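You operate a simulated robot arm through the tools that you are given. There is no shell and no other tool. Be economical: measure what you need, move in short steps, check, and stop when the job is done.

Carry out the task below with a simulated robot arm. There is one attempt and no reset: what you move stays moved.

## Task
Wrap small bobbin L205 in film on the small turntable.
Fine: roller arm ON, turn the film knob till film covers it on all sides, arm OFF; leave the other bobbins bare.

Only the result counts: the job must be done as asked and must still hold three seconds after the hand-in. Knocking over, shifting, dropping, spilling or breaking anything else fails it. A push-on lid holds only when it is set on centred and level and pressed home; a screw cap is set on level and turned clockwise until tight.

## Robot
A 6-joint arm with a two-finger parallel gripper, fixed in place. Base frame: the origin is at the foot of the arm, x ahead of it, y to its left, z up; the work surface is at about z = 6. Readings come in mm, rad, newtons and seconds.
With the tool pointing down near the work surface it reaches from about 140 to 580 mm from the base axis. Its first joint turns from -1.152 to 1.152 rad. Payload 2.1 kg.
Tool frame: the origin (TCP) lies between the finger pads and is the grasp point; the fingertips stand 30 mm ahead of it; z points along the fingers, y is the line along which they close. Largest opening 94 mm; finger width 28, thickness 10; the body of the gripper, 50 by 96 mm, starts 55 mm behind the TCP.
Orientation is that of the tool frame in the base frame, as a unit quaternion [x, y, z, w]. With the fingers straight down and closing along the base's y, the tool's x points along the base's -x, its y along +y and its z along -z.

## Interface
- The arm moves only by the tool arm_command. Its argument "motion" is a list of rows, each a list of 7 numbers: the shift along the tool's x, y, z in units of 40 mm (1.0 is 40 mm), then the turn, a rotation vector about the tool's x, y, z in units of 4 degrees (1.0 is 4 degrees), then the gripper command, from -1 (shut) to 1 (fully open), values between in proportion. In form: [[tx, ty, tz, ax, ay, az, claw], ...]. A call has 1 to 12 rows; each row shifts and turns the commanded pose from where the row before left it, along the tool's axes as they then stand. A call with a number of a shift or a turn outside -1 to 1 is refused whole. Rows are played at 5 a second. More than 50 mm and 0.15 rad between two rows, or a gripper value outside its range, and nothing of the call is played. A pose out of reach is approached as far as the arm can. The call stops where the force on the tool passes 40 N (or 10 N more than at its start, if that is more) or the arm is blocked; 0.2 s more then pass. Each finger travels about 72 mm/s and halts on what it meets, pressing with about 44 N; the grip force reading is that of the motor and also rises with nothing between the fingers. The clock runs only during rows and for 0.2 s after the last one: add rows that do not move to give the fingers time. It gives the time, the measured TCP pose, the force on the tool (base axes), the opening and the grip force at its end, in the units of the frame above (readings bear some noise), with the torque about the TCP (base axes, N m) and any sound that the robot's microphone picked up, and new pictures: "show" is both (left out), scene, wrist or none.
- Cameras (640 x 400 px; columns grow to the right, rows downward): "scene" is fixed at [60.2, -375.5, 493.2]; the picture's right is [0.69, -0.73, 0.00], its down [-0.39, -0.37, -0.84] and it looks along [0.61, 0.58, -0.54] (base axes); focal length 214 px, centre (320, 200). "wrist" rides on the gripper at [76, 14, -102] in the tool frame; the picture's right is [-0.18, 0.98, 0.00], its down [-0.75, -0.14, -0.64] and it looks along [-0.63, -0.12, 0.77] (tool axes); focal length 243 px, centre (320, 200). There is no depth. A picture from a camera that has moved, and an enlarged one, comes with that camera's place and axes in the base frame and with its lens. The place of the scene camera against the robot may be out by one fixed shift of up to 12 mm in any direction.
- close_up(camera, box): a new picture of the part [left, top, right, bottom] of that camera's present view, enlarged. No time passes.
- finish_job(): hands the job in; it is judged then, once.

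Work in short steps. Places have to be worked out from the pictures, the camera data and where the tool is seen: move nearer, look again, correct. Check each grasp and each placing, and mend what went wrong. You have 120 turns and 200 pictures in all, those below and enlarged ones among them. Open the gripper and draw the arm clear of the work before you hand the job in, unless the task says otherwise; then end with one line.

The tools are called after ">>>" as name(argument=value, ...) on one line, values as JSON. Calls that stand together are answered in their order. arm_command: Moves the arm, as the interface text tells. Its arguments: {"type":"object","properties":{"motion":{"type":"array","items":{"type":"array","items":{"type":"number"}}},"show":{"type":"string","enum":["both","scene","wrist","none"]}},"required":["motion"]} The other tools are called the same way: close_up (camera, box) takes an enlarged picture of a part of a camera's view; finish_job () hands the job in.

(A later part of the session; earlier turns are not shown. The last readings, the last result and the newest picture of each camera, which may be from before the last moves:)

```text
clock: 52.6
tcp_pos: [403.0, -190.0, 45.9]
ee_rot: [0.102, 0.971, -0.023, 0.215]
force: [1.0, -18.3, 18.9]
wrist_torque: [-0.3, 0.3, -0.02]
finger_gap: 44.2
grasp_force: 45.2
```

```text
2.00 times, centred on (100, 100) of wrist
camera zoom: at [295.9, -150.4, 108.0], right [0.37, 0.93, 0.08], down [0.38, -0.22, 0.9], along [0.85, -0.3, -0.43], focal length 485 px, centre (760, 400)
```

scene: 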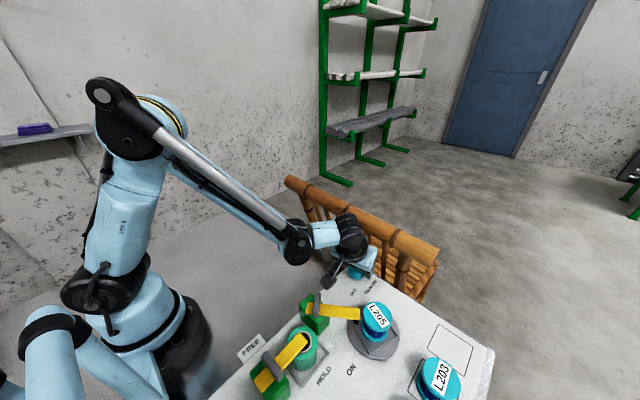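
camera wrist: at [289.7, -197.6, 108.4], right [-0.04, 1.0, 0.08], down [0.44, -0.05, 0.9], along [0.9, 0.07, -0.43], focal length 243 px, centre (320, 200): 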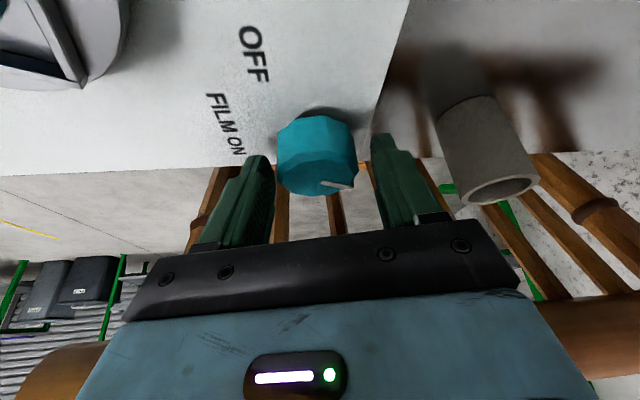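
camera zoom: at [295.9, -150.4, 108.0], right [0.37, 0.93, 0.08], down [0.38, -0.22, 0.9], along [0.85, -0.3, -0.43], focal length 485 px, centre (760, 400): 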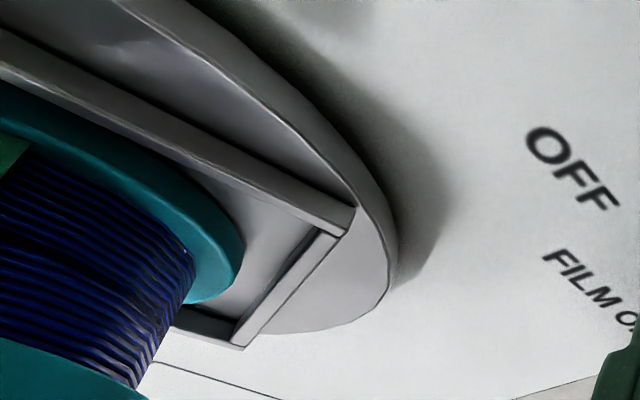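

Speed wasn't the cause. The film panel's centre matches where I happened to pause (≈215°), so I'll try stepping with pauses. Regripping first.

>>> arm_command(motion=[[0, 0, 0, 0, 0, 0, 0.3], [0, 0, 0, 0, 0, 0, 0.3], [0, 0, 0, -0.423, 0, -0.906, 0.3], [0, 0, 0, -0.423, 0, -0.906, 0.3], [0, 0, 0, -0.423, 0, -0.906, 0.3], [0, 0, 0, -0.423, 0, -0.906, 0.3], [0, 0, 0, -0.423, 0, -0.906, 0.3], [0, 0, 0, -0.423, 0, -0.906, 0.3], [0, 0, 0, -0.423, 0, -0.906, 0.3], [0, 0.0, -0.04, 0, 0, 0, -0.1], [0, 0, 0, 0, 0, 0, -0.4], [0, 0, 0, 0, 0, 0, -0.4]], show="none")

>>> arm_command(motion=[[0, 0, 0, 0.423, 0, 0.906, -0.4], [0, 0, 0, 0, 0, 0, -0.4], [0, 0, 0, 0.423, 0, 0.906, -0.4], [0, 0, 0, 0, 0, 0, -0.4], [0, 0, 0, 0.423, 0, 0.906, -0.4], [0, 0, 0, 0, 0, 0, -0.4], [0, 0, 0, 0.423, 0, 0.906, -0.4], [0, 0, 0, 0, 0, 0, -0.4], [0, 0, 0, 0.423, 0, 0.906, -0.4], [0, 0, 0, 0, 0, 0, -0.4], [0, 0, 0, 0.423, 0, 0.906, -0.4], [0, 0, 0, 0, 0, 0, -0.4]], show="none")

>>> close_up(camera="scene", box=[325, 285, 405, 345])

>>> close_up(camera="wrist", box=[0, 0, 200, 200])

```text
clock: 55.2
tcp_pos: [402.4, -190.8, 47.6]
ee_rot: [-0.135, 0.967, 0.029, 0.213]
force: [5.8, -21.7, -9.7]
wrist_torque: [-0.42, -0.19, -0.04]
finger_gap: 44.1
grasp_force: 44.9
```

```text
clock: 57.8
tcp_pos: [401.9, -189.2, 49.8]
ee_rot: [0.068, 0.974, -0.015, 0.214]
force: [11.7, -24.5, -24.9]
wrist_torque: [-0.08, 0.26, -0.08]
finger_gap: 43.7
grasp_force: 44.9
```

```text
6.67 times, centred on (365, 315) of scene
camera zoom: at [60.3, -375.5, 493.1], right [0.69, -0.73, 0.0], down [-0.39, -0.37, -0.84], along [0.61, 0.58, -0.54], focal length 1430 px, centre (20, -567)
```

zoom: 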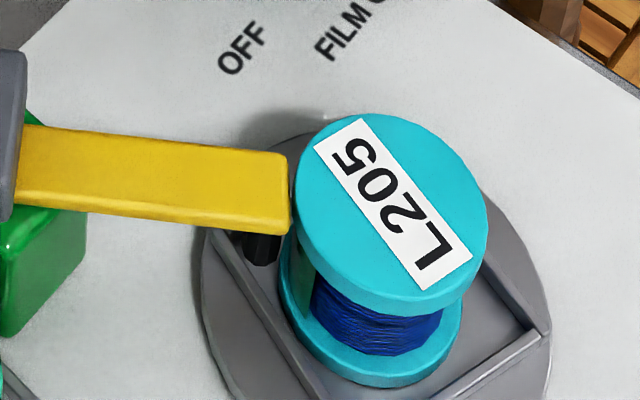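

```text
2.00 times, centred on (100, 100) of wrist
camera zoom: at [292.2, -157.8, 110.1], right [0.3, 0.95, 0.08], down [0.39, -0.2, 0.9], along [0.87, -0.24, -0.43], focal length 485 px, centre (760, 400)
```

zoom: 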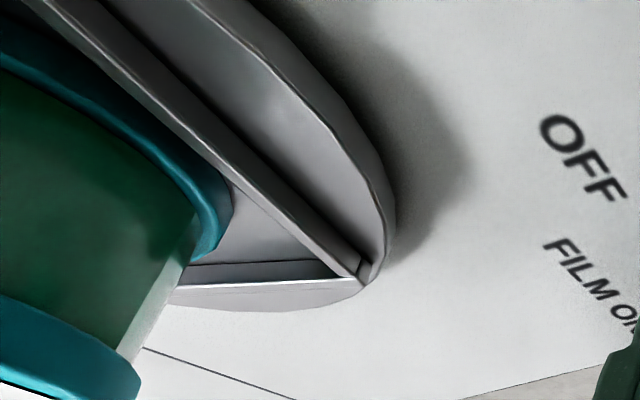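

The existing film's end is now at the roller. I'll step on 16° with pauses and see whether the film extends.

>>> arm_command(motion=[[0, 0, 0, 0.423, 0, 0.906, -0.4], [0, 0, 0, 0, 0, 0, -0.4], [0, 0, 0, 0.423, 0, 0.906, -0.4], [0, 0, 0, 0, 0, 0, -0.4], [0, 0, 0, 0.423, 0, 0.906, -0.4], [0, 0, 0, 0, 0, 0, -0.4], [0, 0, 0, 0.423, 0, 0.906, -0.4], [0, 0, 0, 0, 0, 0, -0.4]], show="none")

>>> close_up(camera="scene", box=[325, 285, 405, 345])

>>> close_up(camera="wrist", box=[0, 0, 200, 200])

```text
clock: 59.6
tcp_pos: [401.7, -188.1, 49.0]
ee_rot: [0.202, 0.956, -0.042, 0.209]
force: [-9.9, -1.2, 28.6]
wrist_torque: [-0.11, 0.72, -0.08]
finger_gap: 43.9
grasp_force: 44.8
```

```text
6.67 times, centred on (365, 315) of scene
camera zoom: at [60.1, -375.4, 493.2], right [0.69, -0.73, 0.0], down [-0.39, -0.37, -0.84], along [0.61, 0.58, -0.54], focal length 1430 px, centre (20, -567)
```

zoom: 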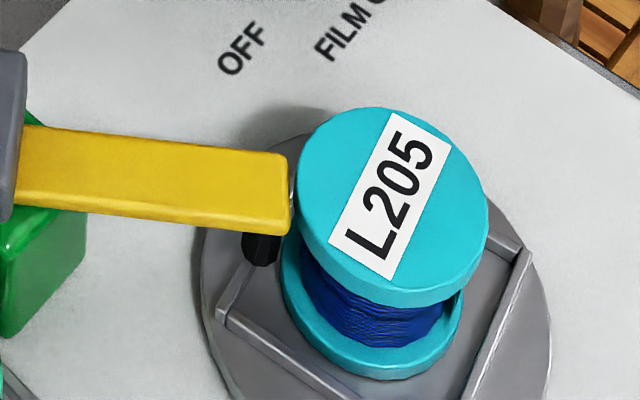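

```text
2.00 times, centred on (100, 100) of wrist
camera zoom: at [304.7, -128.1, 110.0], right [0.55, 0.83, 0.08], down [0.32, -0.3, 0.9], along [0.77, -0.47, -0.43], focal length 485 px, centre (760, 400)
```

zoom: 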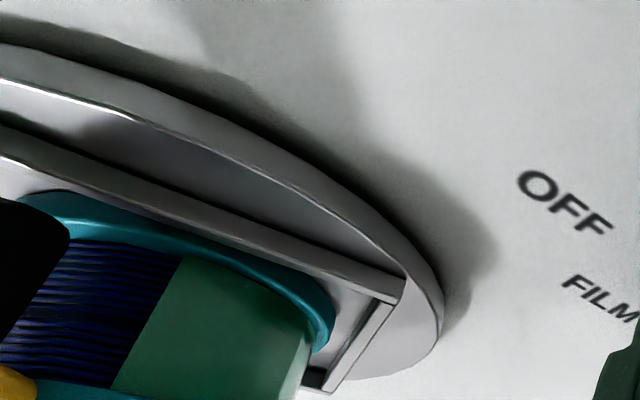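

The film grows only intermittently, so the arm may be sitting just short of its full ON position. I'll release the knob, back away from the chair, rise, and push the arm home again.

>>> arm_command(motion=[[0, 0, 0, 0, 0, 0, 0.3], [0, 0, 0, 0, 0, 0, 0.3], [0, 0, 0, -0.423, 0, -0.906, 0.3], [0, 0, 0, -0.423, 0, -0.906, 0.3], [0, 0, 0, -0.423, 0, -0.906, 0.3], [0, 0, 0, -0.423, 0, -0.906, 0.3], [0, 0, 0, -0.423, 0, -0.906, 0.3], [0, 0, 0, -0.423, 0, -0.906, 0.3], [0.317, 0, -0.148, 0, 0, 0, 0.3], [-0.256, 0, -0.549, 0, 0, 0, 0.3], [-0.256, 0, -0.549, 0, 0, 0, 0.3], [-0.256, 0, -0.549, 0, 0, 0, 0.3]], show="none")

>>> arm_command(motion=[[-0.256, 0, -0.549, 0, 0, 0, -0.5], [0, 0, 0, 0, 1, 0, -1], [0, 0, 0, 0, 1, 0, -1], [0, 0, 0, 0, 1, 0, -1], [0, 0, 0, 0, 1, 0, -1], [0, 0, 0, 0, 1, 0, -1], [0, 0, 0, 0, 1, 0, -1], [0.8, 0, 0, 0, 0.25, 0, -1], [0.8, 0, 0, 0, 0, 0, -1], [0, 0, 0, 0, 0, 0, -1]], show="both")

>>> close_up(camera="wrist", box=[80, 0, 360, 175])

```text
clock: 62.2
tcp_pos: [387.4, -188.9, 121.8]
ee_rot: [0.0, 0.977, 0.002, 0.214]
force: [0.4, 0.5, -0.8]
wrist_torque: [-0.01, 0.02, 0.01]
finger_gap: 61.0
grasp_force: 0.1
```

```text
clock: 64.4
tcp_pos: [322.0, -187.9, 146.0]
ee_rot: [-0.001, 1.0, 0.002, -0.002]
force: [-0.7, 0.7, 0.9]
wrist_torque: [0.0, -0.01, 0.0]
finger_gap: 0.2
grasp_force: 33.2
camera wrist: at [247.3, -172.3, 249.7], right [0.18, 0.98, 0.0], down [0.76, -0.14, 0.64], along [0.63, -0.12, -0.77], focal length 243 px, centre (320, 200)
```

scene: 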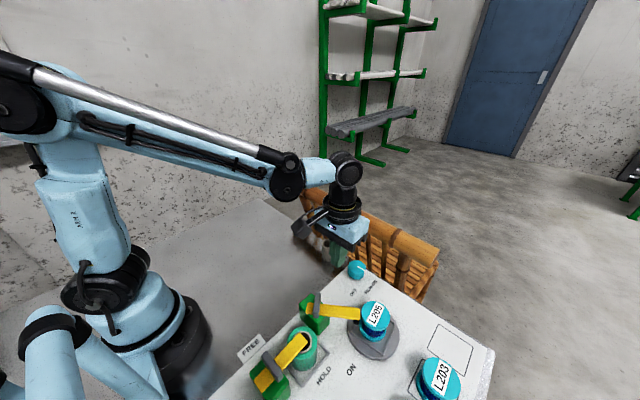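
wrist: 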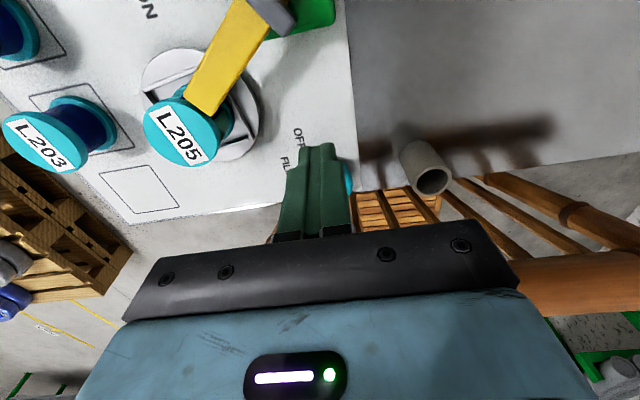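

```text
2.29 times, centred on (220, 88) of wrist
camera zoom: at [247.3, -172.3, 249.7], right [0.18, 0.98, 0.0], down [0.76, -0.14, 0.64], along [0.63, -0.12, -0.77], focal length 555 px, centre (549, 457)
```

zoom: 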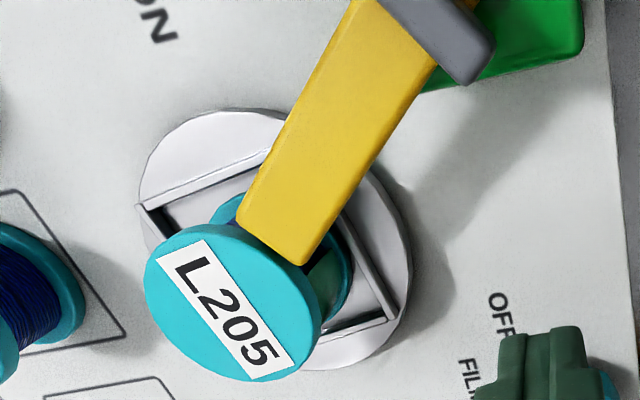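

The lever points straight at the turntable. I'll come down beside it, near its outer half on the +x/+y side, and press it firmly towards ON.

>>> arm_command(motion=[[0.18, -0.47, 0.4, 0, 0, 0, -1], [0.17, -0.48, 0.6, 0, 0, 0, -1], [0, 0, 0.7, 0, 0, 0, -1], [0, 0, 0.3, 0, 0, 0, -1], [0, 0, 0, 0, 0, 0, -1]], show="none")

>>> close_up(camera="wrist", box=[120, 0, 400, 220])

```text
clock: 65.6
tcp_pos: [310.8, -226.5, 66.7]
ee_rot: [0.0, 1.0, 0.001, -0.003]
force: [-0.3, -0.7, -0.5]
wrist_torque: [-0.01, -0.03, 0.02]
finger_gap: 0.0
grasp_force: 33.3
```

```text
1.82 times, centred on (260, 110) of wrist
camera zoom: at [234.8, -210.8, 169.4], right [0.18, 0.98, 0.0], down [0.76, -0.14, 0.64], along [0.63, -0.12, -0.77], focal length 441 px, centre (429, 364)
```

zoom: 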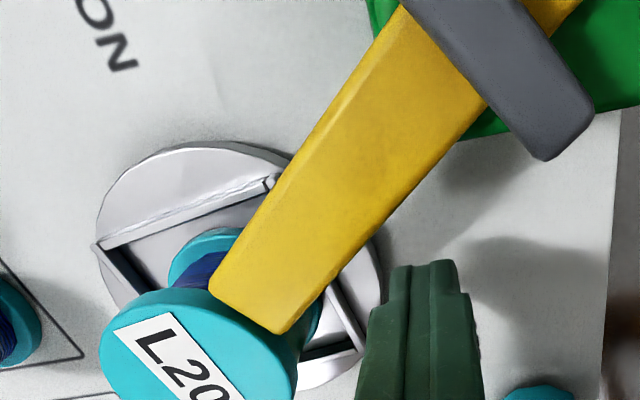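

Lined up. I'll push along the normal in small steps (about 2.5 mm each) until the force limit and compare the lever's angle.

>>> arm_command(motion=[[0.1, -0.08, 0, 0, 0, 0, -1], [0.1, -0.08, 0, 0, 0, 0, -1], [0.07, -0.05, 0, 0, 0, 0, -1], [0.07, -0.05, 0, 0, 0, 0, -1], [0.07, -0.05, 0, 0, 0, 0, -1], [0.07, -0.05, 0, 0, 0, 0, -1]], show="none")

>>> close_up(camera="scene", box=[325, 285, 405, 345])

```text
clock: 66.7
tcp_pos: [301.0, -233.5, 66.1]
ee_rot: [-0.005, 1.0, 0.006, 0.004]
force: [8.1, 6.9, 1.4]
wrist_torque: [-0.03, 0.05, 0.0]
finger_gap: 0.2
grasp_force: 33.0
stopped in row 5: the force on the tool passed its limit at 46 N (the readings are from after the stop); the commanded pose is now the measured one
```

```text
6.67 times, centred on (365, 315) of scene
camera zoom: at [60.2, -375.5, 493.2], right [0.69, -0.73, 0.0], down [-0.39, -0.37, -0.84], along [0.61, 0.58, -0.54], focal length 1430 px, centre (20, -567)
```

zoom: 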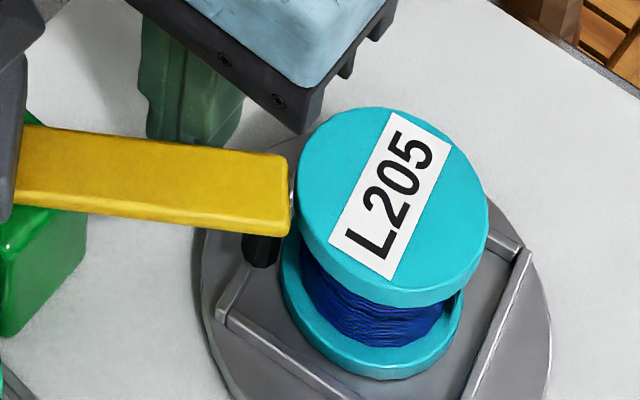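

The lever doesn't budge, so it is fully ON against its stop. The bobbin runs about 3 mm off the turntable axis (now offset about +3 mm in y), and that likely makes the film miss. I'll nudge it -y with the closed fingers, touching both flanges.

>>> arm_command(motion=[[-0.3, 0.25, 0, 0.17, 0.11, 0.14, -1], [-0.13, 0, 0.2, 0, 0, 0, -1], [0, -0.4, 0, 0, 0, 0, -1], [0, -0.3, 0, 0, 0, 0, -1], [0, 0, 0, 0, 0, 0, -1]], show="none")

>>> close_up(camera="scene", box=[325, 285, 405, 345])

>>> close_up(camera="wrist", box=[120, 0, 400, 220])

```text
clock: 67.9
tcp_pos: [316.7, -251.7, 56.7]
ee_rot: [0.001, 1.0, -0.001, 0.0]
force: [0.3, 0.6, 0.2]
wrist_torque: [0.05, 0.03, 0.02]
finger_gap: 0.0
grasp_force: 33.2
```

```text
6.67 times, centred on (365, 315) of scene
camera zoom: at [60.2, -375.5, 493.2], right [0.69, -0.73, 0.0], down [-0.39, -0.37, -0.84], along [0.61, 0.58, -0.54], focal length 1430 px, centre (20, -567)
```

zoom: 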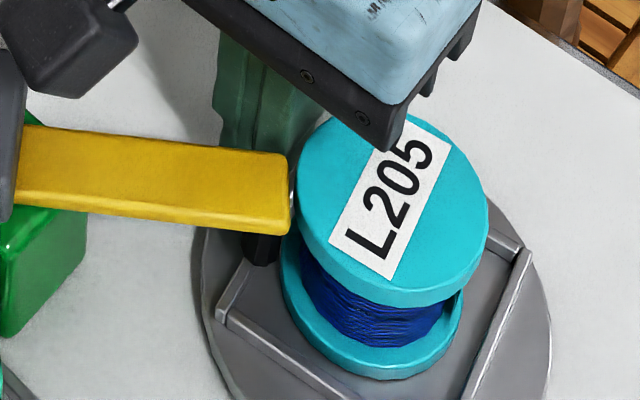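

```text
1.82 times, centred on (260, 110) of wrist
camera zoom: at [240.9, -235.7, 159.8], right [0.19, 0.98, 0.0], down [0.75, -0.14, 0.64], along [0.63, -0.12, -0.77], focal length 441 px, centre (429, 364)
```

zoom: 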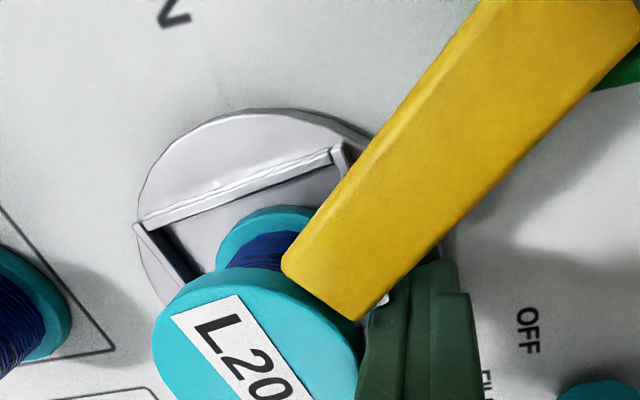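

No contact yet, about 8 mm short. Approaching 7 mm, then steps of about 1 mm.

>>> arm_command(motion=[[0, -0.1, 0, 0, 0, 0, -1], [0, -0.08, 0, 0, 0, 0, -1], [0, -0.03, 0, 0, 0, 0, -1], [0, 0, 0, 0, 0, 0, -1]], show="none")

>>> close_up(camera="scene", box=[325, 285, 405, 345])

```text
clock: 68.9
tcp_pos: [317.5, -261.6, 57.3]
ee_rot: [0.001, 1.0, -0.001, 0.0]
force: [0.1, 1.2, -0.1]
wrist_torque: [0.01, 0.0, -0.03]
finger_gap: 0.0
grasp_force: 32.7
```

```text
6.67 times, centred on (365, 315) of scene
camera zoom: at [60.2, -375.5, 493.2], right [0.69, -0.73, 0.0], down [-0.39, -0.37, -0.84], along [0.61, 0.58, -0.54], focal length 1430 px, centre (20, -567)
```

zoom: 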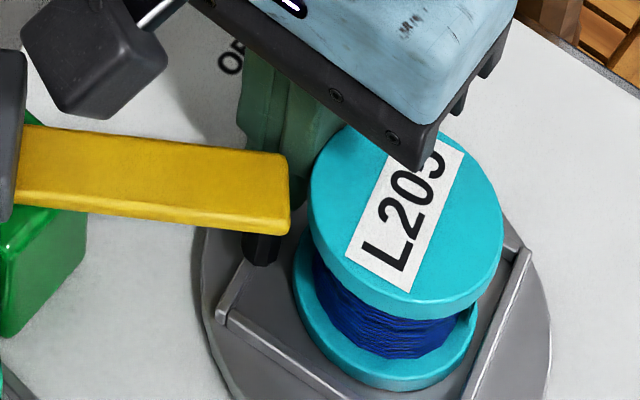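

It moved further than intended, because the fingers are about 15 mm thick on each side: the bobbin is now about 3.8 mm past the axis. I'll go over it and push back from the -y side with corrected numbers.

>>> arm_command(motion=[[0, 0.2, 0, 0, 0, 0, -1], [0, 0, -0.8, 0, 0, 0, -1], [0, 0, -0.8, 0, 0, 0, -1], [0.06, -0.9, 0, 0, 0, 0, -1], [0.06, -0.9, 0, 0, 0, 0, -1], [0.06, -0.93, 0, 0, 0, 0, -1], [0.05, 0, 0.8, 0, 0, 0, -1], [0, 0, 0.8, 0, 0, 0, -1], [0, 0, 0, 0, 0, 0, -1]], show="none")

>>> close_up(camera="scene", box=[325, 285, 405, 345])

```text
clock: 70.9
tcp_pos: [308.2, -361.9, 61.6]
ee_rot: [0.0, 1.0, 0.0, 0.001]
force: [0.3, -0.5, -0.1]
wrist_torque: [-0.01, -0.01, 0.01]
finger_gap: 0.0
grasp_force: 32.9
```

```text
6.67 times, centred on (365, 315) of scene
camera zoom: at [60.2, -375.5, 493.2], right [0.69, -0.73, 0.0], down [-0.39, -0.37, -0.84], along [0.61, 0.58, -0.54], focal length 1430 px, centre (20, -567)
```

zoom: 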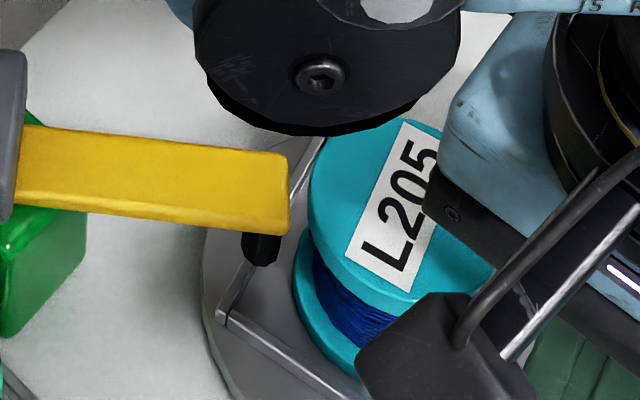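

I'll approach in small steps and compare the flange's left edge (now 309, aiming at about 301).

>>> arm_command(motion=[[0, 0.2, 0, 0, 0, 0, -1], [0, 0.12, 0, 0, 0, 0, -1], [0, 0.06, 0, 0, 0, 0, -1], [0, 0, 0, 0, 0, 0, -1]], show="none")

>>> close_up(camera="scene", box=[325, 285, 405, 345])

```text
clock: 71.9
tcp_pos: [308.5, -346.4, 60.0]
ee_rot: [0.001, 1.0, -0.001, 0.0]
force: [0.8, 0.3, -0.4]
wrist_torque: [0.01, 0.01, 0.0]
finger_gap: 0.0
grasp_force: 32.9
```

```text
6.67 times, centred on (365, 315) of scene
camera zoom: at [60.2, -375.5, 493.2], right [0.69, -0.73, 0.0], down [-0.39, -0.37, -0.84], along [0.61, 0.58, -0.54], focal length 1430 px, centre (20, -567)
```

zoom: 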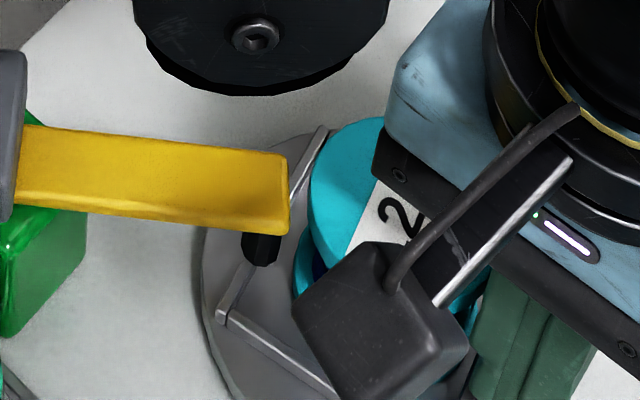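

Not touched yet. Two more steps of 1.5 mm.

>>> arm_command(motion=[[0, 0.04, 0, 0, 0, 0, -1], [0, 0.04, 0, 0, 0, 0, -1], [0, 0, 0, 0, 0, 0, -1]], show="none")

>>> close_up(camera="scene", box=[325, 285, 405, 345])

```text
clock: 72.7
tcp_pos: [308.8, -343.1, 59.2]
ee_rot: [0.001, 1.0, -0.001, 0.0]
force: [-0.7, -0.3, 0.6]
wrist_torque: [0.02, 0.01, -0.02]
finger_gap: 0.1
grasp_force: 32.9
```

```text
6.67 times, centred on (365, 315) of scene
camera zoom: at [60.2, -375.5, 493.2], right [0.69, -0.73, 0.0], down [-0.39, -0.37, -0.84], along [0.61, 0.58, -0.54], focal length 1430 px, centre (20, -567)
```

zoom: 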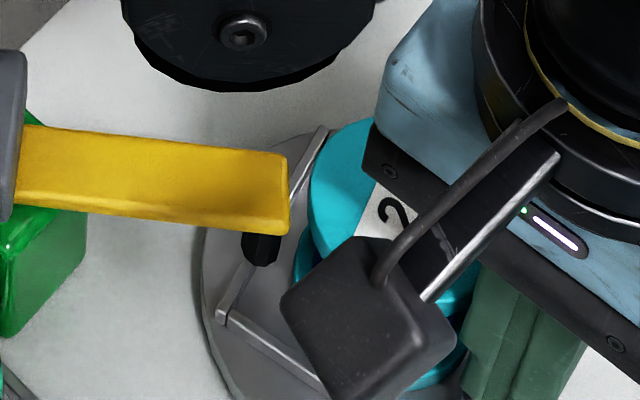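

Still no movement. Another 3 mm.

>>> arm_command(motion=[[0, 0.04, 0, 0, 0, 0, -1], [0, 0.04, 0, 0, 0, 0, -1], [0, 0, 0, 0, 0, 0, -1]], show="none")

>>> close_up(camera="scene", box=[345, 295, 405, 345])

```text
clock: 73.5
tcp_pos: [307.4, -341.3, 58.3]
ee_rot: [0.001, 1.0, -0.001, 0.001]
force: [0.6, -0.8, 0.5]
wrist_torque: [0.02, -0.01, 0.01]
finger_gap: 0.1
grasp_force: 33.1
```

```text
8.00 times, centred on (375, 320) of scene
camera zoom: at [60.2, -375.5, 493.2], right [0.69, -0.73, 0.0], down [-0.39, -0.37, -0.84], along [0.61, 0.58, -0.54], focal length 1716 px, centre (-120, -760)
```

zoom: 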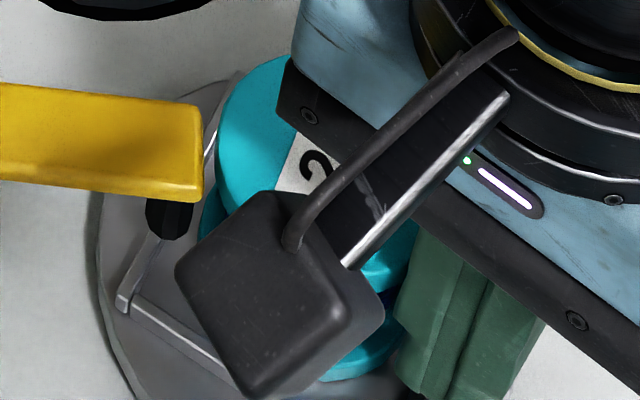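

It moved: the flange edge is now about 299, close to target. I'll back off, rise and check the centring.

>>> arm_command(motion=[[0, -0.4, 0, 0, 0, 0, -1], [0, 0, -0.8, 0, 0, 0, -1], [0, 0, -0.9, 0, 0, 0, -1], [-0.5, 0.9, -0.3, 0, 0, 0, -1], [-0.5, 0.9, 0, 0, 0, 0, -1], [-0.5, 0.9, 0, 0, 0, 0, -1], [0, 0.9, 0, 0, 0, 0, -1], [0, 0, 0, 0, 0, 0, 0]], show="none")

>>> close_up(camera="scene", box=[325, 285, 405, 345])

>>> close_up(camera="wrist", box=[60, 0, 300, 150])

```text
clock: 75.3
tcp_pos: [367.5, -212.6, 138.6]
ee_rot: [0.002, 1.0, -0.001, 0.0]
force: [-0.4, -0.1, -0.2]
wrist_torque: [-0.03, 0.0, 0.02]
finger_gap: 47.2
grasp_force: 0.1
```

```text
6.67 times, centred on (365, 315) of scene
camera zoom: at [60.2, -375.5, 493.2], right [0.69, -0.73, 0.0], down [-0.39, -0.37, -0.84], along [0.61, 0.58, -0.54], focal length 1430 px, centre (20, -567)
```

zoom: 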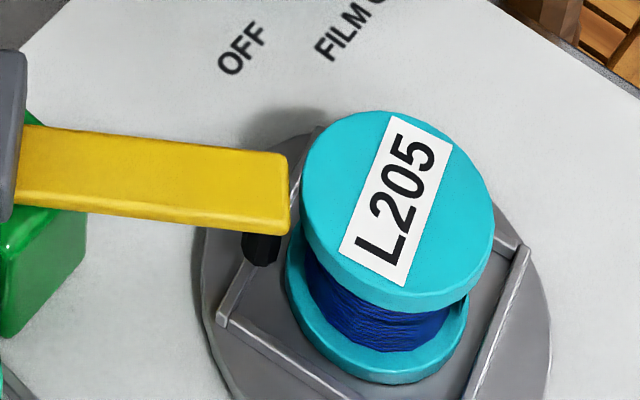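

```text
2.67 times, centred on (180, 75) of wrist
camera zoom: at [291.5, -196.7, 240.7], right [0.19, 0.98, 0.0], down [0.75, -0.14, 0.64], along [0.63, -0.12, -0.77], focal length 647 px, centre (693, 533)
```

zoom: 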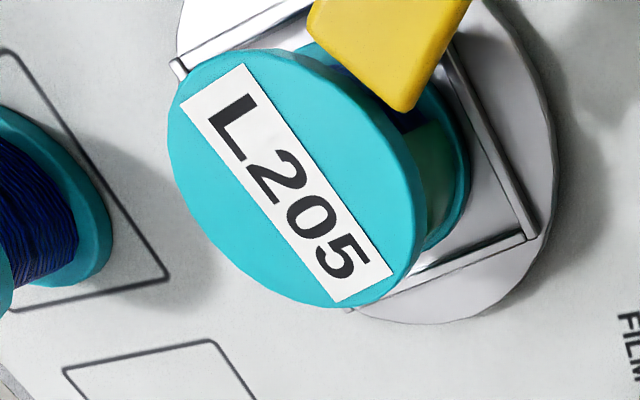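

The bobbin is now centred within about 0.5 mm. Back to the knob: tilt and descend as before.

>>> arm_command(motion=[[-0.56, 0.58, -0.2, 0, -1, 0, 0.3], [0, 0, 0, 0, -1, 0, 0.3], [0, 0, 0, 0, -1, 0, 0.3], [0, 0, 0, 0, -1, 0, 0.3], [0, 0, 0, 0, -1, 0, 0.3], [0, 0, 0, 0, -1, 0, 0.3], [0, 0, 0, 0, -0.25, 0, 0.3], [0.256, 0, 0.549, 0, 0, 0, 0.3], [0.256, 0, 0.549, 0, 0, 0, 0.3], [0.256, 0, 0.549, 0, 0, 0, 0.3], [0, 0, 0, 0, 0, 0, 0.3]], show="wrist")

```text
clock: 77.7
tcp_pos: [390.6, -191.1, 73.9]
ee_rot: [0.0, 0.976, -0.002, 0.217]
force: [0.4, 0.0, -0.1]
wrist_torque: [-0.03, 0.0, 0.01]
finger_gap: 61.1
grasp_force: 0.1
camera wrist: at [276.8, -173.9, 134.3], right [0.17, 0.98, 0.08], down [0.41, -0.14, 0.9], along [0.9, -0.12, -0.43], focal length 243 px, centre (320, 200)
```

wrist: 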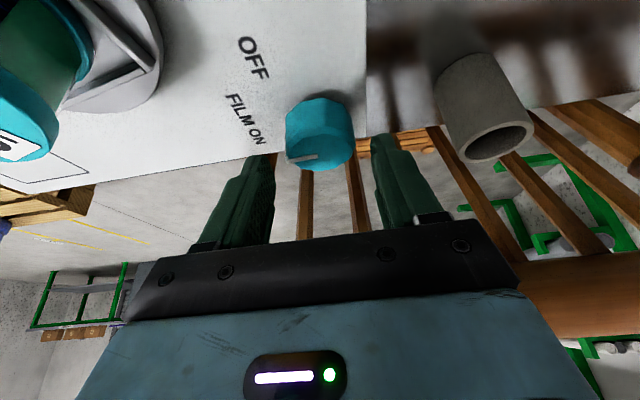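

Lined up. I'll descend to the grasp pose, yaw +16° and grip; then a 40° clockwise stroke.

>>> arm_command(motion=[[0.275, 0, 0.589, 0, 0, 0, 0.3], [-0.28, 0.02, 0.127, 0, 0, 0, 0.3], [0, 0, 0, -0.423, 0, -0.906, 0.3], [0, 0, 0, -0.423, 0, -0.906, 0.3], [0, 0, 0, -0.423, 0, -0.906, 0.3], [0, 0, 0, -0.423, 0, -0.906, 0.3], [0, 0, 0, 0, 0, 0, -0.1], [0, 0, 0, 0, 0, 0, -0.4], [0, 0, 0, 0, 0, 0, -0.4]], show="none")

>>> arm_command(motion=[[0, 0, 0, 0.423, 0, 0.906, -0.4], [0, 0, 0, 0.423, 0, 0.906, -0.4], [0, 0, 0, 0.423, 0, 0.906, -0.4], [0, 0, 0, 0.423, 0, 0.906, -0.4], [0, 0, 0, 0.423, 0, 0.906, -0.4], [0, 0, 0, 0.423, 0, 0.906, -0.4], [0, 0, 0, 0.423, 0, 0.906, -0.4], [0, 0, 0, 0.423, 0, 0.906, -0.4], [0, 0, 0, 0, 0, 0, -0.4]], show="none")

>>> close_up(camera="scene", box=[325, 285, 405, 345])

>>> close_up(camera="wrist", box=[0, 0, 200, 200])

```text
clock: 79.7
tcp_pos: [402.4, -190.4, 47.1]
ee_rot: [-0.134, 0.967, 0.028, 0.215]
force: [6.9, -15.7, -5.9]
wrist_torque: [0.35, 0.04, -0.05]
finger_gap: 44.5
grasp_force: 44.2
```

```text
clock: 81.7
tcp_pos: [402.8, -189.0, 48.1]
ee_rot: [0.137, 0.967, -0.032, 0.213]
force: [-12.7, -16.0, 22.3]
wrist_torque: [0.36, 0.4, -0.04]
finger_gap: 44.3
grasp_force: 44.8
```

```text
6.67 times, centred on (365, 315) of scene
camera zoom: at [60.1, -375.4, 493.2], right [0.69, -0.73, 0.0], down [-0.39, -0.37, -0.84], along [0.61, 0.58, -0.54], focal length 1430 px, centre (20, -567)
```

zoom: 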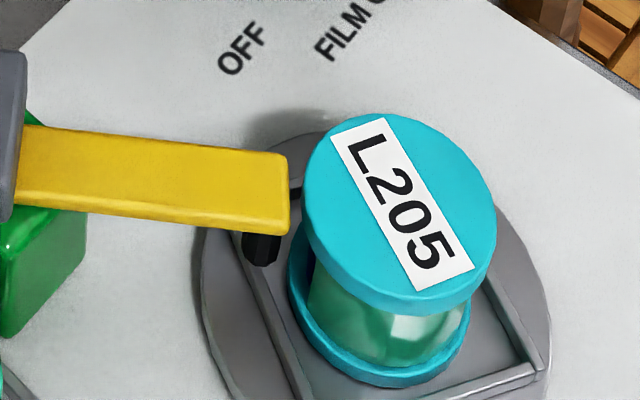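

```text
2.00 times, centred on (100, 100) of wrist
camera zoom: at [298.5, -142.1, 108.8], right [0.43, 0.9, 0.08], down [0.36, -0.25, 0.9], along [0.83, -0.36, -0.43], focal length 485 px, centre (760, 400)
```

zoom: 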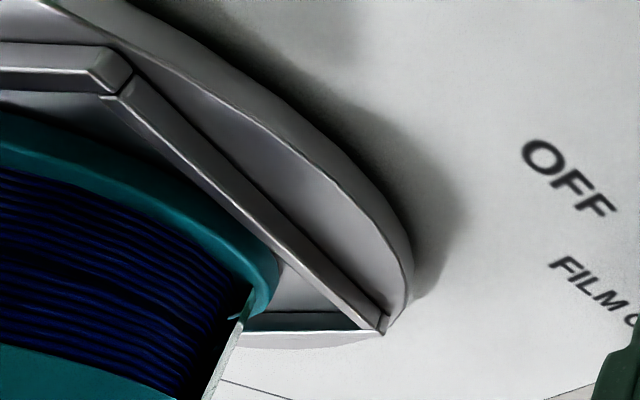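

The evidence now fits a simple rule: film arc ≈ knob angle (52→~50°, 132→~120°, 172→~157°, 204→~225°). So one full knob turn wraps it fully, and I just need about 165° more. Continuing the strokes.

>>> arm_command(motion=[[0, 0, 0, 0.423, 0, 0.906, -0.4], [0, 0, 0, 0.423, 0, 0.906, -0.4], [0, 0, 0, 0, 0, 0, 0.3], [0, 0, 0, 0, 0, 0, 0.3], [0, 0, 0, -0.423, 0, -0.906, 0.3], [0, 0, 0, -0.423, 0, -0.906, 0.3], [0, 0, 0, -0.423, 0, -0.906, 0.3], [0, 0, 0, -0.423, 0, -0.906, 0.3], [0, 0, 0, -0.423, 0, -0.906, 0.3], [0, 0, 0, -0.423, 0, -0.906, 0.3], [0, 0, 0, -0.423, 0, -0.906, 0.3], [0, 0, 0, -0.423, 0, -0.906, 0.3]], show="none")

>>> arm_command(motion=[[0, 0, 0, -0.423, 0, -0.906, 0.3], [0, 0, 0, -0.423, 0, -0.906, 0.3], [0, 0, 0, -0.423, 0, -0.906, 0.3], [0, 0, 0, 0, 0, 0, -0.1], [0, 0, 0, 0, 0, 0, -0.4], [0, 0, 0, 0, 0, 0, -0.4], [0, 0, 0, 0.423, 0, 0.906, -0.4], [0, 0, 0, 0.423, 0, 0.906, -0.4], [0, 0, 0, 0.423, 0, 0.906, -0.4], [0, 0, 0, 0.423, 0, 0.906, -0.4], [0, 0, 0, 0.423, 0, 0.906, -0.4], [0, 0, 0, 0.423, 0, 0.906, -0.4]], show="none")

>>> arm_command(motion=[[0, 0, 0, 0.423, 0, 0.906, -0.4], [0, 0, 0, 0.423, 0, 0.906, -0.4], [0, 0, 0, 0.423, 0, 0.906, -0.4], [0, 0, 0, 0.423, 0, 0.906, -0.4], [0, 0, 0, 0.423, 0, 0.906, -0.4], [0, 0, 0, 0, 0, 0, -0.4]], show="none")

>>> close_up(camera="scene", box=[325, 285, 405, 345])

>>> close_up(camera="wrist", box=[0, 0, 200, 200])

```text
clock: 84.3
tcp_pos: [402.9, -188.5, 49.3]
ee_rot: [-0.068, 0.974, 0.015, 0.216]
force: [-0.7, 0.3, -0.9]
wrist_torque: [0.0, 0.02, -0.03]
finger_gap: 61.0
grasp_force: 0.0
```

```text
clock: 86.9
tcp_pos: [403.3, -189.1, 48.0]
ee_rot: [0.035, 0.975, -0.009, 0.217]
force: [4.0, -17.4, 12.9]
wrist_torque: [0.13, -0.65, -0.05]
finger_gap: 44.4
grasp_force: 44.6
```

```text
clock: 88.3
tcp_pos: [402.8, -189.4, 49.1]
ee_rot: [0.205, 0.954, -0.047, 0.213]
force: [7.8, -14.2, 13.6]
wrist_torque: [0.67, 0.19, -0.04]
finger_gap: 44.3
grasp_force: 44.6
```

```text
6.67 times, centred on (365, 315) of scene
camera zoom: at [60.1, -375.5, 493.2], right [0.69, -0.73, 0.0], down [-0.39, -0.37, -0.84], along [0.61, 0.58, -0.54], focal length 1430 px, centre (20, -567)
```

zoom: 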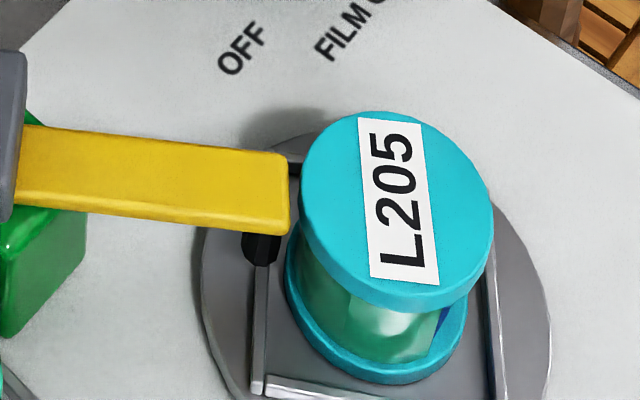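

```text
2.00 times, centred on (100, 100) of wrist
camera zoom: at [306.4, -128.1, 108.3], right [0.55, 0.83, 0.08], down [0.32, -0.29, 0.9], along [0.77, -0.48, -0.43], focal length 485 px, centre (760, 400)
```

zoom: 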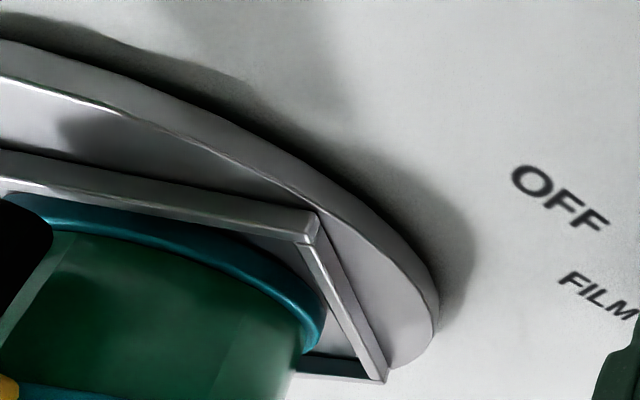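

The theory holds: only a strip remains bare. Two more full strokes.

>>> arm_command(motion=[[0, 0, 0, 0, 0, 0, 0.3], [0, 0, 0, 0, 0, 0, 0.3], [0, 0, 0, -0.423, 0, -0.906, 0.3], [0, 0, 0, -0.423, 0, -0.906, 0.3], [0, 0, 0, -0.423, 0, -0.906, 0.3], [0, 0, 0, -0.423, 0, -0.906, 0.3], [0, 0, 0, -0.423, 0, -0.906, 0.3], [0, 0, 0, -0.423, 0, -0.906, 0.3], [0, 0, 0, -0.423, 0, -0.906, 0.3], [0, 0, 0, -0.423, 0, -0.906, 0.3], [0, 0, 0, -0.423, 0, -0.906, 0.3], [0, 0, 0, -0.423, 0, -0.906, 0.3]], show="none")

>>> arm_command(motion=[[0, 0, 0, -0.423, 0, -0.906, 0.3], [0, 0, 0, 0, 0, 0, -0.1], [0, 0, 0, 0, 0, 0, -0.4], [0, 0, 0, 0, 0, 0, -0.4], [0, 0, 0, 0.423, 0, 0.906, -0.4], [0, 0, 0, 0.423, 0, 0.906, -0.4], [0, 0, 0, 0.423, 0, 0.906, -0.4], [0, 0, 0, 0.423, 0, 0.906, -0.4], [0, 0, 0, 0.423, 0, 0.906, -0.4], [0, 0, 0, 0.423, 0, 0.906, -0.4]], show="none")

>>> arm_command(motion=[[0, 0, 0, 0.423, 0, 0.906, -0.4], [0, 0, 0, 0.423, 0, 0.906, -0.4], [0, 0, 0, 0.423, 0, 0.906, -0.4], [0, 0, 0, 0.423, 0, 0.906, -0.4], [0, 0, 0, 0.423, 0, 0.906, -0.4], [0, 0, 0, 0, 0, 0, -0.4]], show="none")

>>> close_up(camera="scene", box=[325, 285, 405, 345])

>>> close_up(camera="wrist", box=[0, 0, 200, 200])

```text
clock: 90.9
tcp_pos: [401.9, -188.8, 47.3]
ee_rot: [-0.135, 0.967, 0.028, 0.215]
force: [-0.6, -0.2, -0.8]
wrist_torque: [0.0, 0.02, 0.03]
finger_gap: 61.4
grasp_force: 0.0
```

```text
clock: 93.1
tcp_pos: [402.1, -190.1, 49.1]
ee_rot: [0.035, 0.975, -0.009, 0.217]
force: [17.2, -22.5, -4.4]
wrist_torque: [0.39, 0.57, -0.05]
finger_gap: 43.7
grasp_force: 45.4
```

```text
clock: 94.5
tcp_pos: [403.2, -189.7, 45.9]
ee_rot: [0.204, 0.955, -0.045, 0.213]
force: [2.3, -5.9, 4.7]
wrist_torque: [-0.76, -1.19, 0.01]
finger_gap: 43.8
grasp_force: 44.9
```

```text
6.67 times, centred on (365, 315) of scene
camera zoom: at [60.2, -375.5, 493.2], right [0.69, -0.73, 0.0], down [-0.39, -0.37, -0.84], along [0.61, 0.58, -0.54], focal length 1430 px, centre (20, -567)
```

zoom: 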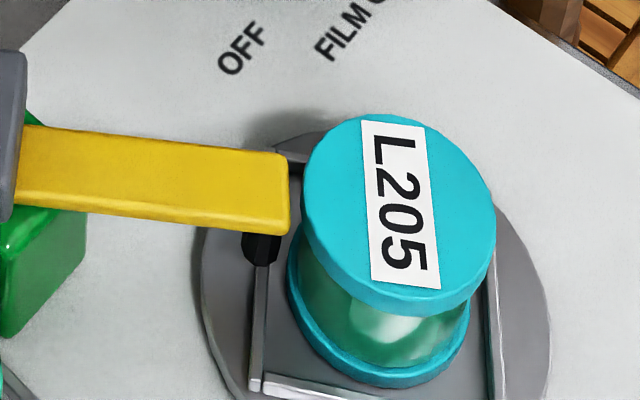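

```text
2.00 times, centred on (100, 100) of wrist
camera zoom: at [306.1, -128.1, 108.7], right [0.55, 0.83, 0.08], down [0.32, -0.3, 0.9], along [0.77, -0.47, -0.43], focal length 485 px, centre (760, 400)
```

zoom: 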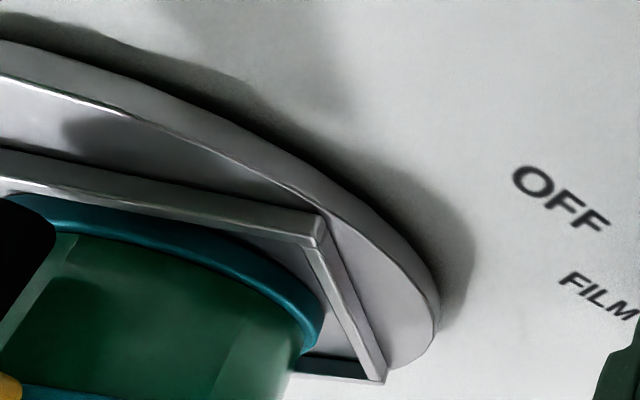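

Every visible side is covered. By the rule about 60° of knob is left, so another stroke while watching for any bare strip.

>>> arm_command(motion=[[0, 0, 0, 0, 0, 0, 0.3], [0, 0, 0, 0, 0, 0, 0.3], [0, 0, 0, -0.423, 0, -0.906, 0.3], [0, 0, 0, -0.423, 0, -0.906, 0.3], [0, 0, 0, -0.423, 0, -0.906, 0.3], [0, 0, 0, -0.423, 0, -0.906, 0.3], [0, 0, 0, -0.423, 0, -0.906, 0.3], [0, 0, 0, -0.423, 0, -0.906, 0.3], [0, 0, 0, -0.423, 0, -0.906, 0.3], [0, 0, 0, -0.423, 0, -0.906, 0.3], [0, 0, 0, -0.423, 0, -0.906, 0.3], [0, 0, 0, -0.423, 0, -0.906, 0.3]], show="none")

>>> arm_command(motion=[[0, 0, 0, -0.423, 0, -0.906, 0.3], [0, 0, 0, 0, 0, 0, -0.1], [0, 0, 0, 0, 0, 0, -0.4], [0, 0, 0, 0, 0, 0, -0.4], [0, 0, 0, 0.423, 0, 0.906, -0.4], [0, 0, 0, 0.423, 0, 0.906, -0.4], [0, 0, 0, 0.423, 0, 0.906, -0.4], [0, 0, 0, 0.423, 0, 0.906, -0.4], [0, 0, 0, 0.423, 0, 0.906, -0.4], [0, 0, 0, 0, 0, 0, -0.4]], show="none")

>>> close_up(camera="scene", box=[325, 285, 405, 345])

>>> arm_command(motion=[[0, 0, 0, 0.423, 0, 0.906, -0.4], [0, 0, 0, 0.423, 0, 0.906, -0.4], [0, 0, 0, 0.423, 0, 0.906, -0.4], [0, 0, 0, 0.423, 0, 0.906, -0.4], [0, 0, 0, 0.423, 0, 0.906, -0.4], [0, 0, 0, 0.423, 0, 0.906, -0.4], [0, 0, 0, 0, 0, 0, -0.4]], show="none")

>>> close_up(camera="scene", box=[325, 285, 405, 345])

```text
clock: 97.1
tcp_pos: [402.2, -189.5, 47.9]
ee_rot: [-0.135, 0.967, 0.029, 0.215]
force: [-0.2, 0.2, 0.2]
wrist_torque: [-0.02, 0.0, 0.0]
finger_gap: 61.1
grasp_force: 0.1
```

```text
clock: 99.3
tcp_pos: [401.9, -190.0, 48.2]
ee_rot: [0.001, 0.976, -0.002, 0.218]
force: [-0.2, -22.0, -0.5]
wrist_torque: [-0.06, -0.91, -0.08]
finger_gap: 44.2
grasp_force: 45.0
```

```text
6.67 times, centred on (365, 315) of scene
camera zoom: at [60.2, -375.5, 493.2], right [0.69, -0.73, 0.0], down [-0.39, -0.37, -0.84], along [0.61, 0.58, -0.54], focal length 1430 px, centre (20, -567)
```

zoom: 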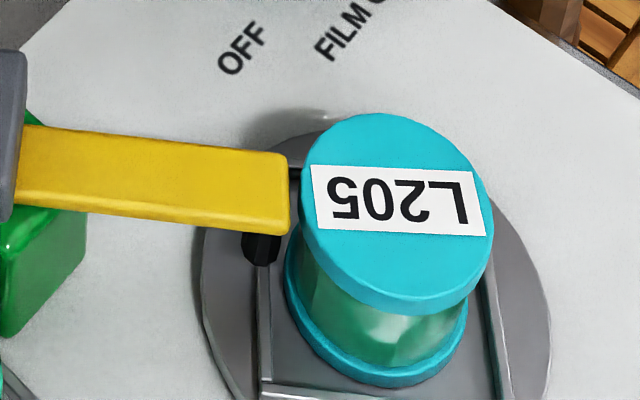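

```text
clock: 100.9
tcp_pos: [402.2, -189.2, 48.1]
ee_rot: [0.204, 0.955, -0.047, 0.211]
force: [-7.7, -14.0, 15.1]
wrist_torque: [-0.49, -0.6, -0.09]
finger_gap: 43.8
grasp_force: 44.9
```

```text
6.67 times, centred on (365, 315) of scene
camera zoom: at [60.1, -375.4, 493.2], right [0.69, -0.73, 0.0], down [-0.39, -0.37, -0.84], along [0.61, 0.58, -0.54], focal length 1430 px, centre (20, -567)
```

zoom: 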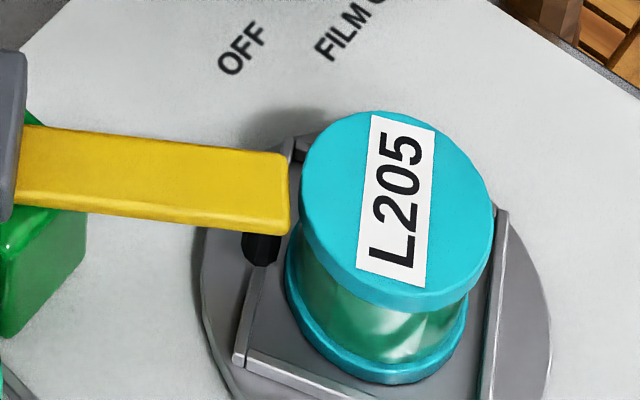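

That formerly bare strip is now covered too. One more stroke for margin, checking the sides as it turns.

>>> arm_command(motion=[[0, 0, 0, 0, 0, 0, 0.3], [0, 0, 0, 0, 0, 0, 0.3], [0, 0, 0, -0.423, 0, -0.906, 0.3], [0, 0, 0, -0.423, 0, -0.906, 0.3], [0, 0, 0, -0.423, 0, -0.906, 0.3], [0, 0, 0, -0.423, 0, -0.906, 0.3], [0, 0, 0, -0.423, 0, -0.906, 0.3], [0, 0, 0, -0.423, 0, -0.906, 0.3], [0, 0, 0, -0.423, 0, -0.906, 0.3], [0, 0, 0, -0.423, 0, -0.906, 0.3], [0, 0, 0, -0.423, 0, -0.906, 0.3], [0, 0, 0, -0.423, 0, -0.906, 0.3]], show="none")

>>> arm_command(motion=[[0, 0, 0, -0.423, 0, -0.906, 0.3], [0, 0, 0, 0, 0, 0, -0.1], [0, 0, 0, 0, 0, 0, -0.4], [0, 0, 0, 0, 0, 0, -0.4], [0, 0, 0, 0.423, 0, 0.906, -0.4], [0, 0, 0, 0.423, 0, 0.906, -0.4], [0, 0, 0, 0.423, 0, 0.906, -0.4], [0, 0, 0, 0.423, 0, 0.906, -0.4], [0, 0, 0, 0.423, 0, 0.906, -0.4], [0, 0, 0, 0, 0, 0, -0.4]], show="none")

>>> close_up(camera="scene", box=[325, 285, 405, 345])

>>> arm_command(motion=[[0, 0, 0, 0.423, 0, 0.906, -0.4], [0, 0, 0, 0.423, 0, 0.906, -0.4], [0, 0, 0, 0.423, 0, 0.906, -0.4], [0, 0, 0, 0.423, 0, 0.906, -0.4], [0, 0, 0, 0.423, 0, 0.906, -0.4], [0, 0, 0, 0.423, 0, 0.906, -0.4], [0, 0, 0, 0, 0, 0, -0.4]], show="none")

>>> close_up(camera="scene", box=[325, 285, 405, 345])

>>> close_up(camera="wrist", box=[0, 0, 200, 200])

```text
clock: 103.5
tcp_pos: [403.1, -188.8, 47.9]
ee_rot: [-0.135, 0.967, 0.029, 0.216]
force: [-0.7, 0.9, -0.1]
wrist_torque: [0.02, -0.01, -0.01]
finger_gap: 61.2
grasp_force: 0.0
```

```text
clock: 105.7
tcp_pos: [402.8, -188.3, 47.5]
ee_rot: [0.001, 0.976, -0.003, 0.218]
force: [-1.4, -22.3, 24.9]
wrist_torque: [0.06, 0.78, -0.04]
finger_gap: 44.5
grasp_force: 45.2
```

```text
6.67 times, centred on (365, 315) of scene
camera zoom: at [60.1, -375.4, 493.2], right [0.69, -0.73, 0.0], down [-0.39, -0.37, -0.84], along [0.61, 0.58, -0.54], focal length 1430 px, centre (20, -567)
```

zoom: 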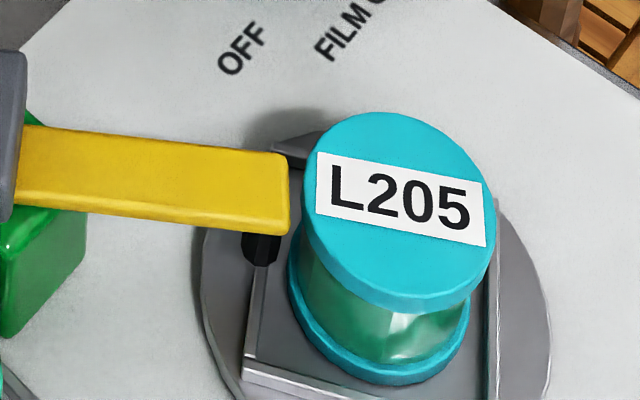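

```text
clock: 107.3
tcp_pos: [402.1, -189.1, 46.9]
ee_rot: [0.203, 0.955, -0.045, 0.213]
force: [2.2, -8.2, -2.4]
wrist_torque: [-0.44, -1.26, -0.02]
finger_gap: 44.6
grasp_force: 45.1
```

```text
6.67 times, centred on (365, 315) of scene
camera zoom: at [60.2, -375.5, 493.2], right [0.69, -0.73, 0.0], down [-0.39, -0.37, -0.84], along [0.61, 0.58, -0.54], focal length 1430 px, centre (20, -567)
```

zoom: 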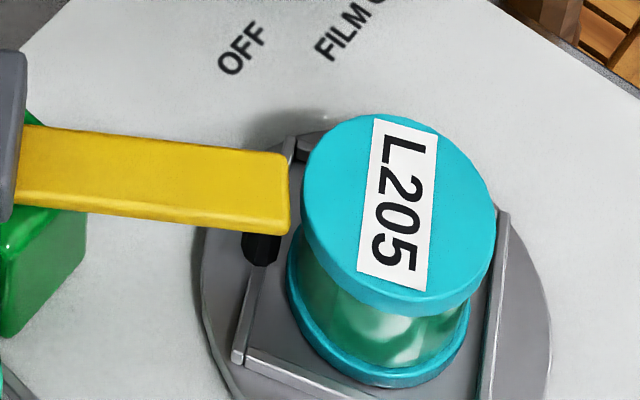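

```text
2.00 times, centred on (100, 100) of wrist
camera zoom: at [306.1, -128.2, 108.2], right [0.55, 0.83, 0.08], down [0.32, -0.3, 0.9], along [0.77, -0.47, -0.43], focal length 485 px, centre (760, 400)
```

zoom: 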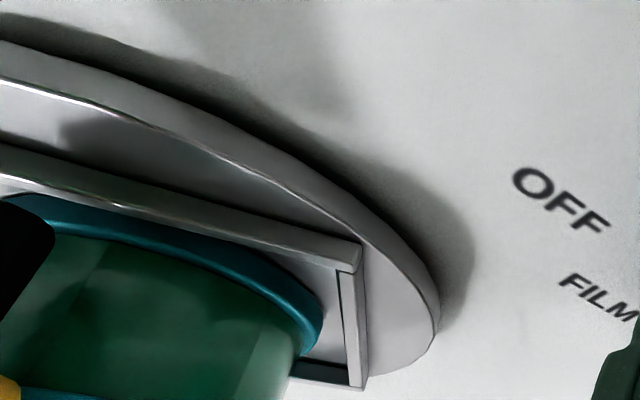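

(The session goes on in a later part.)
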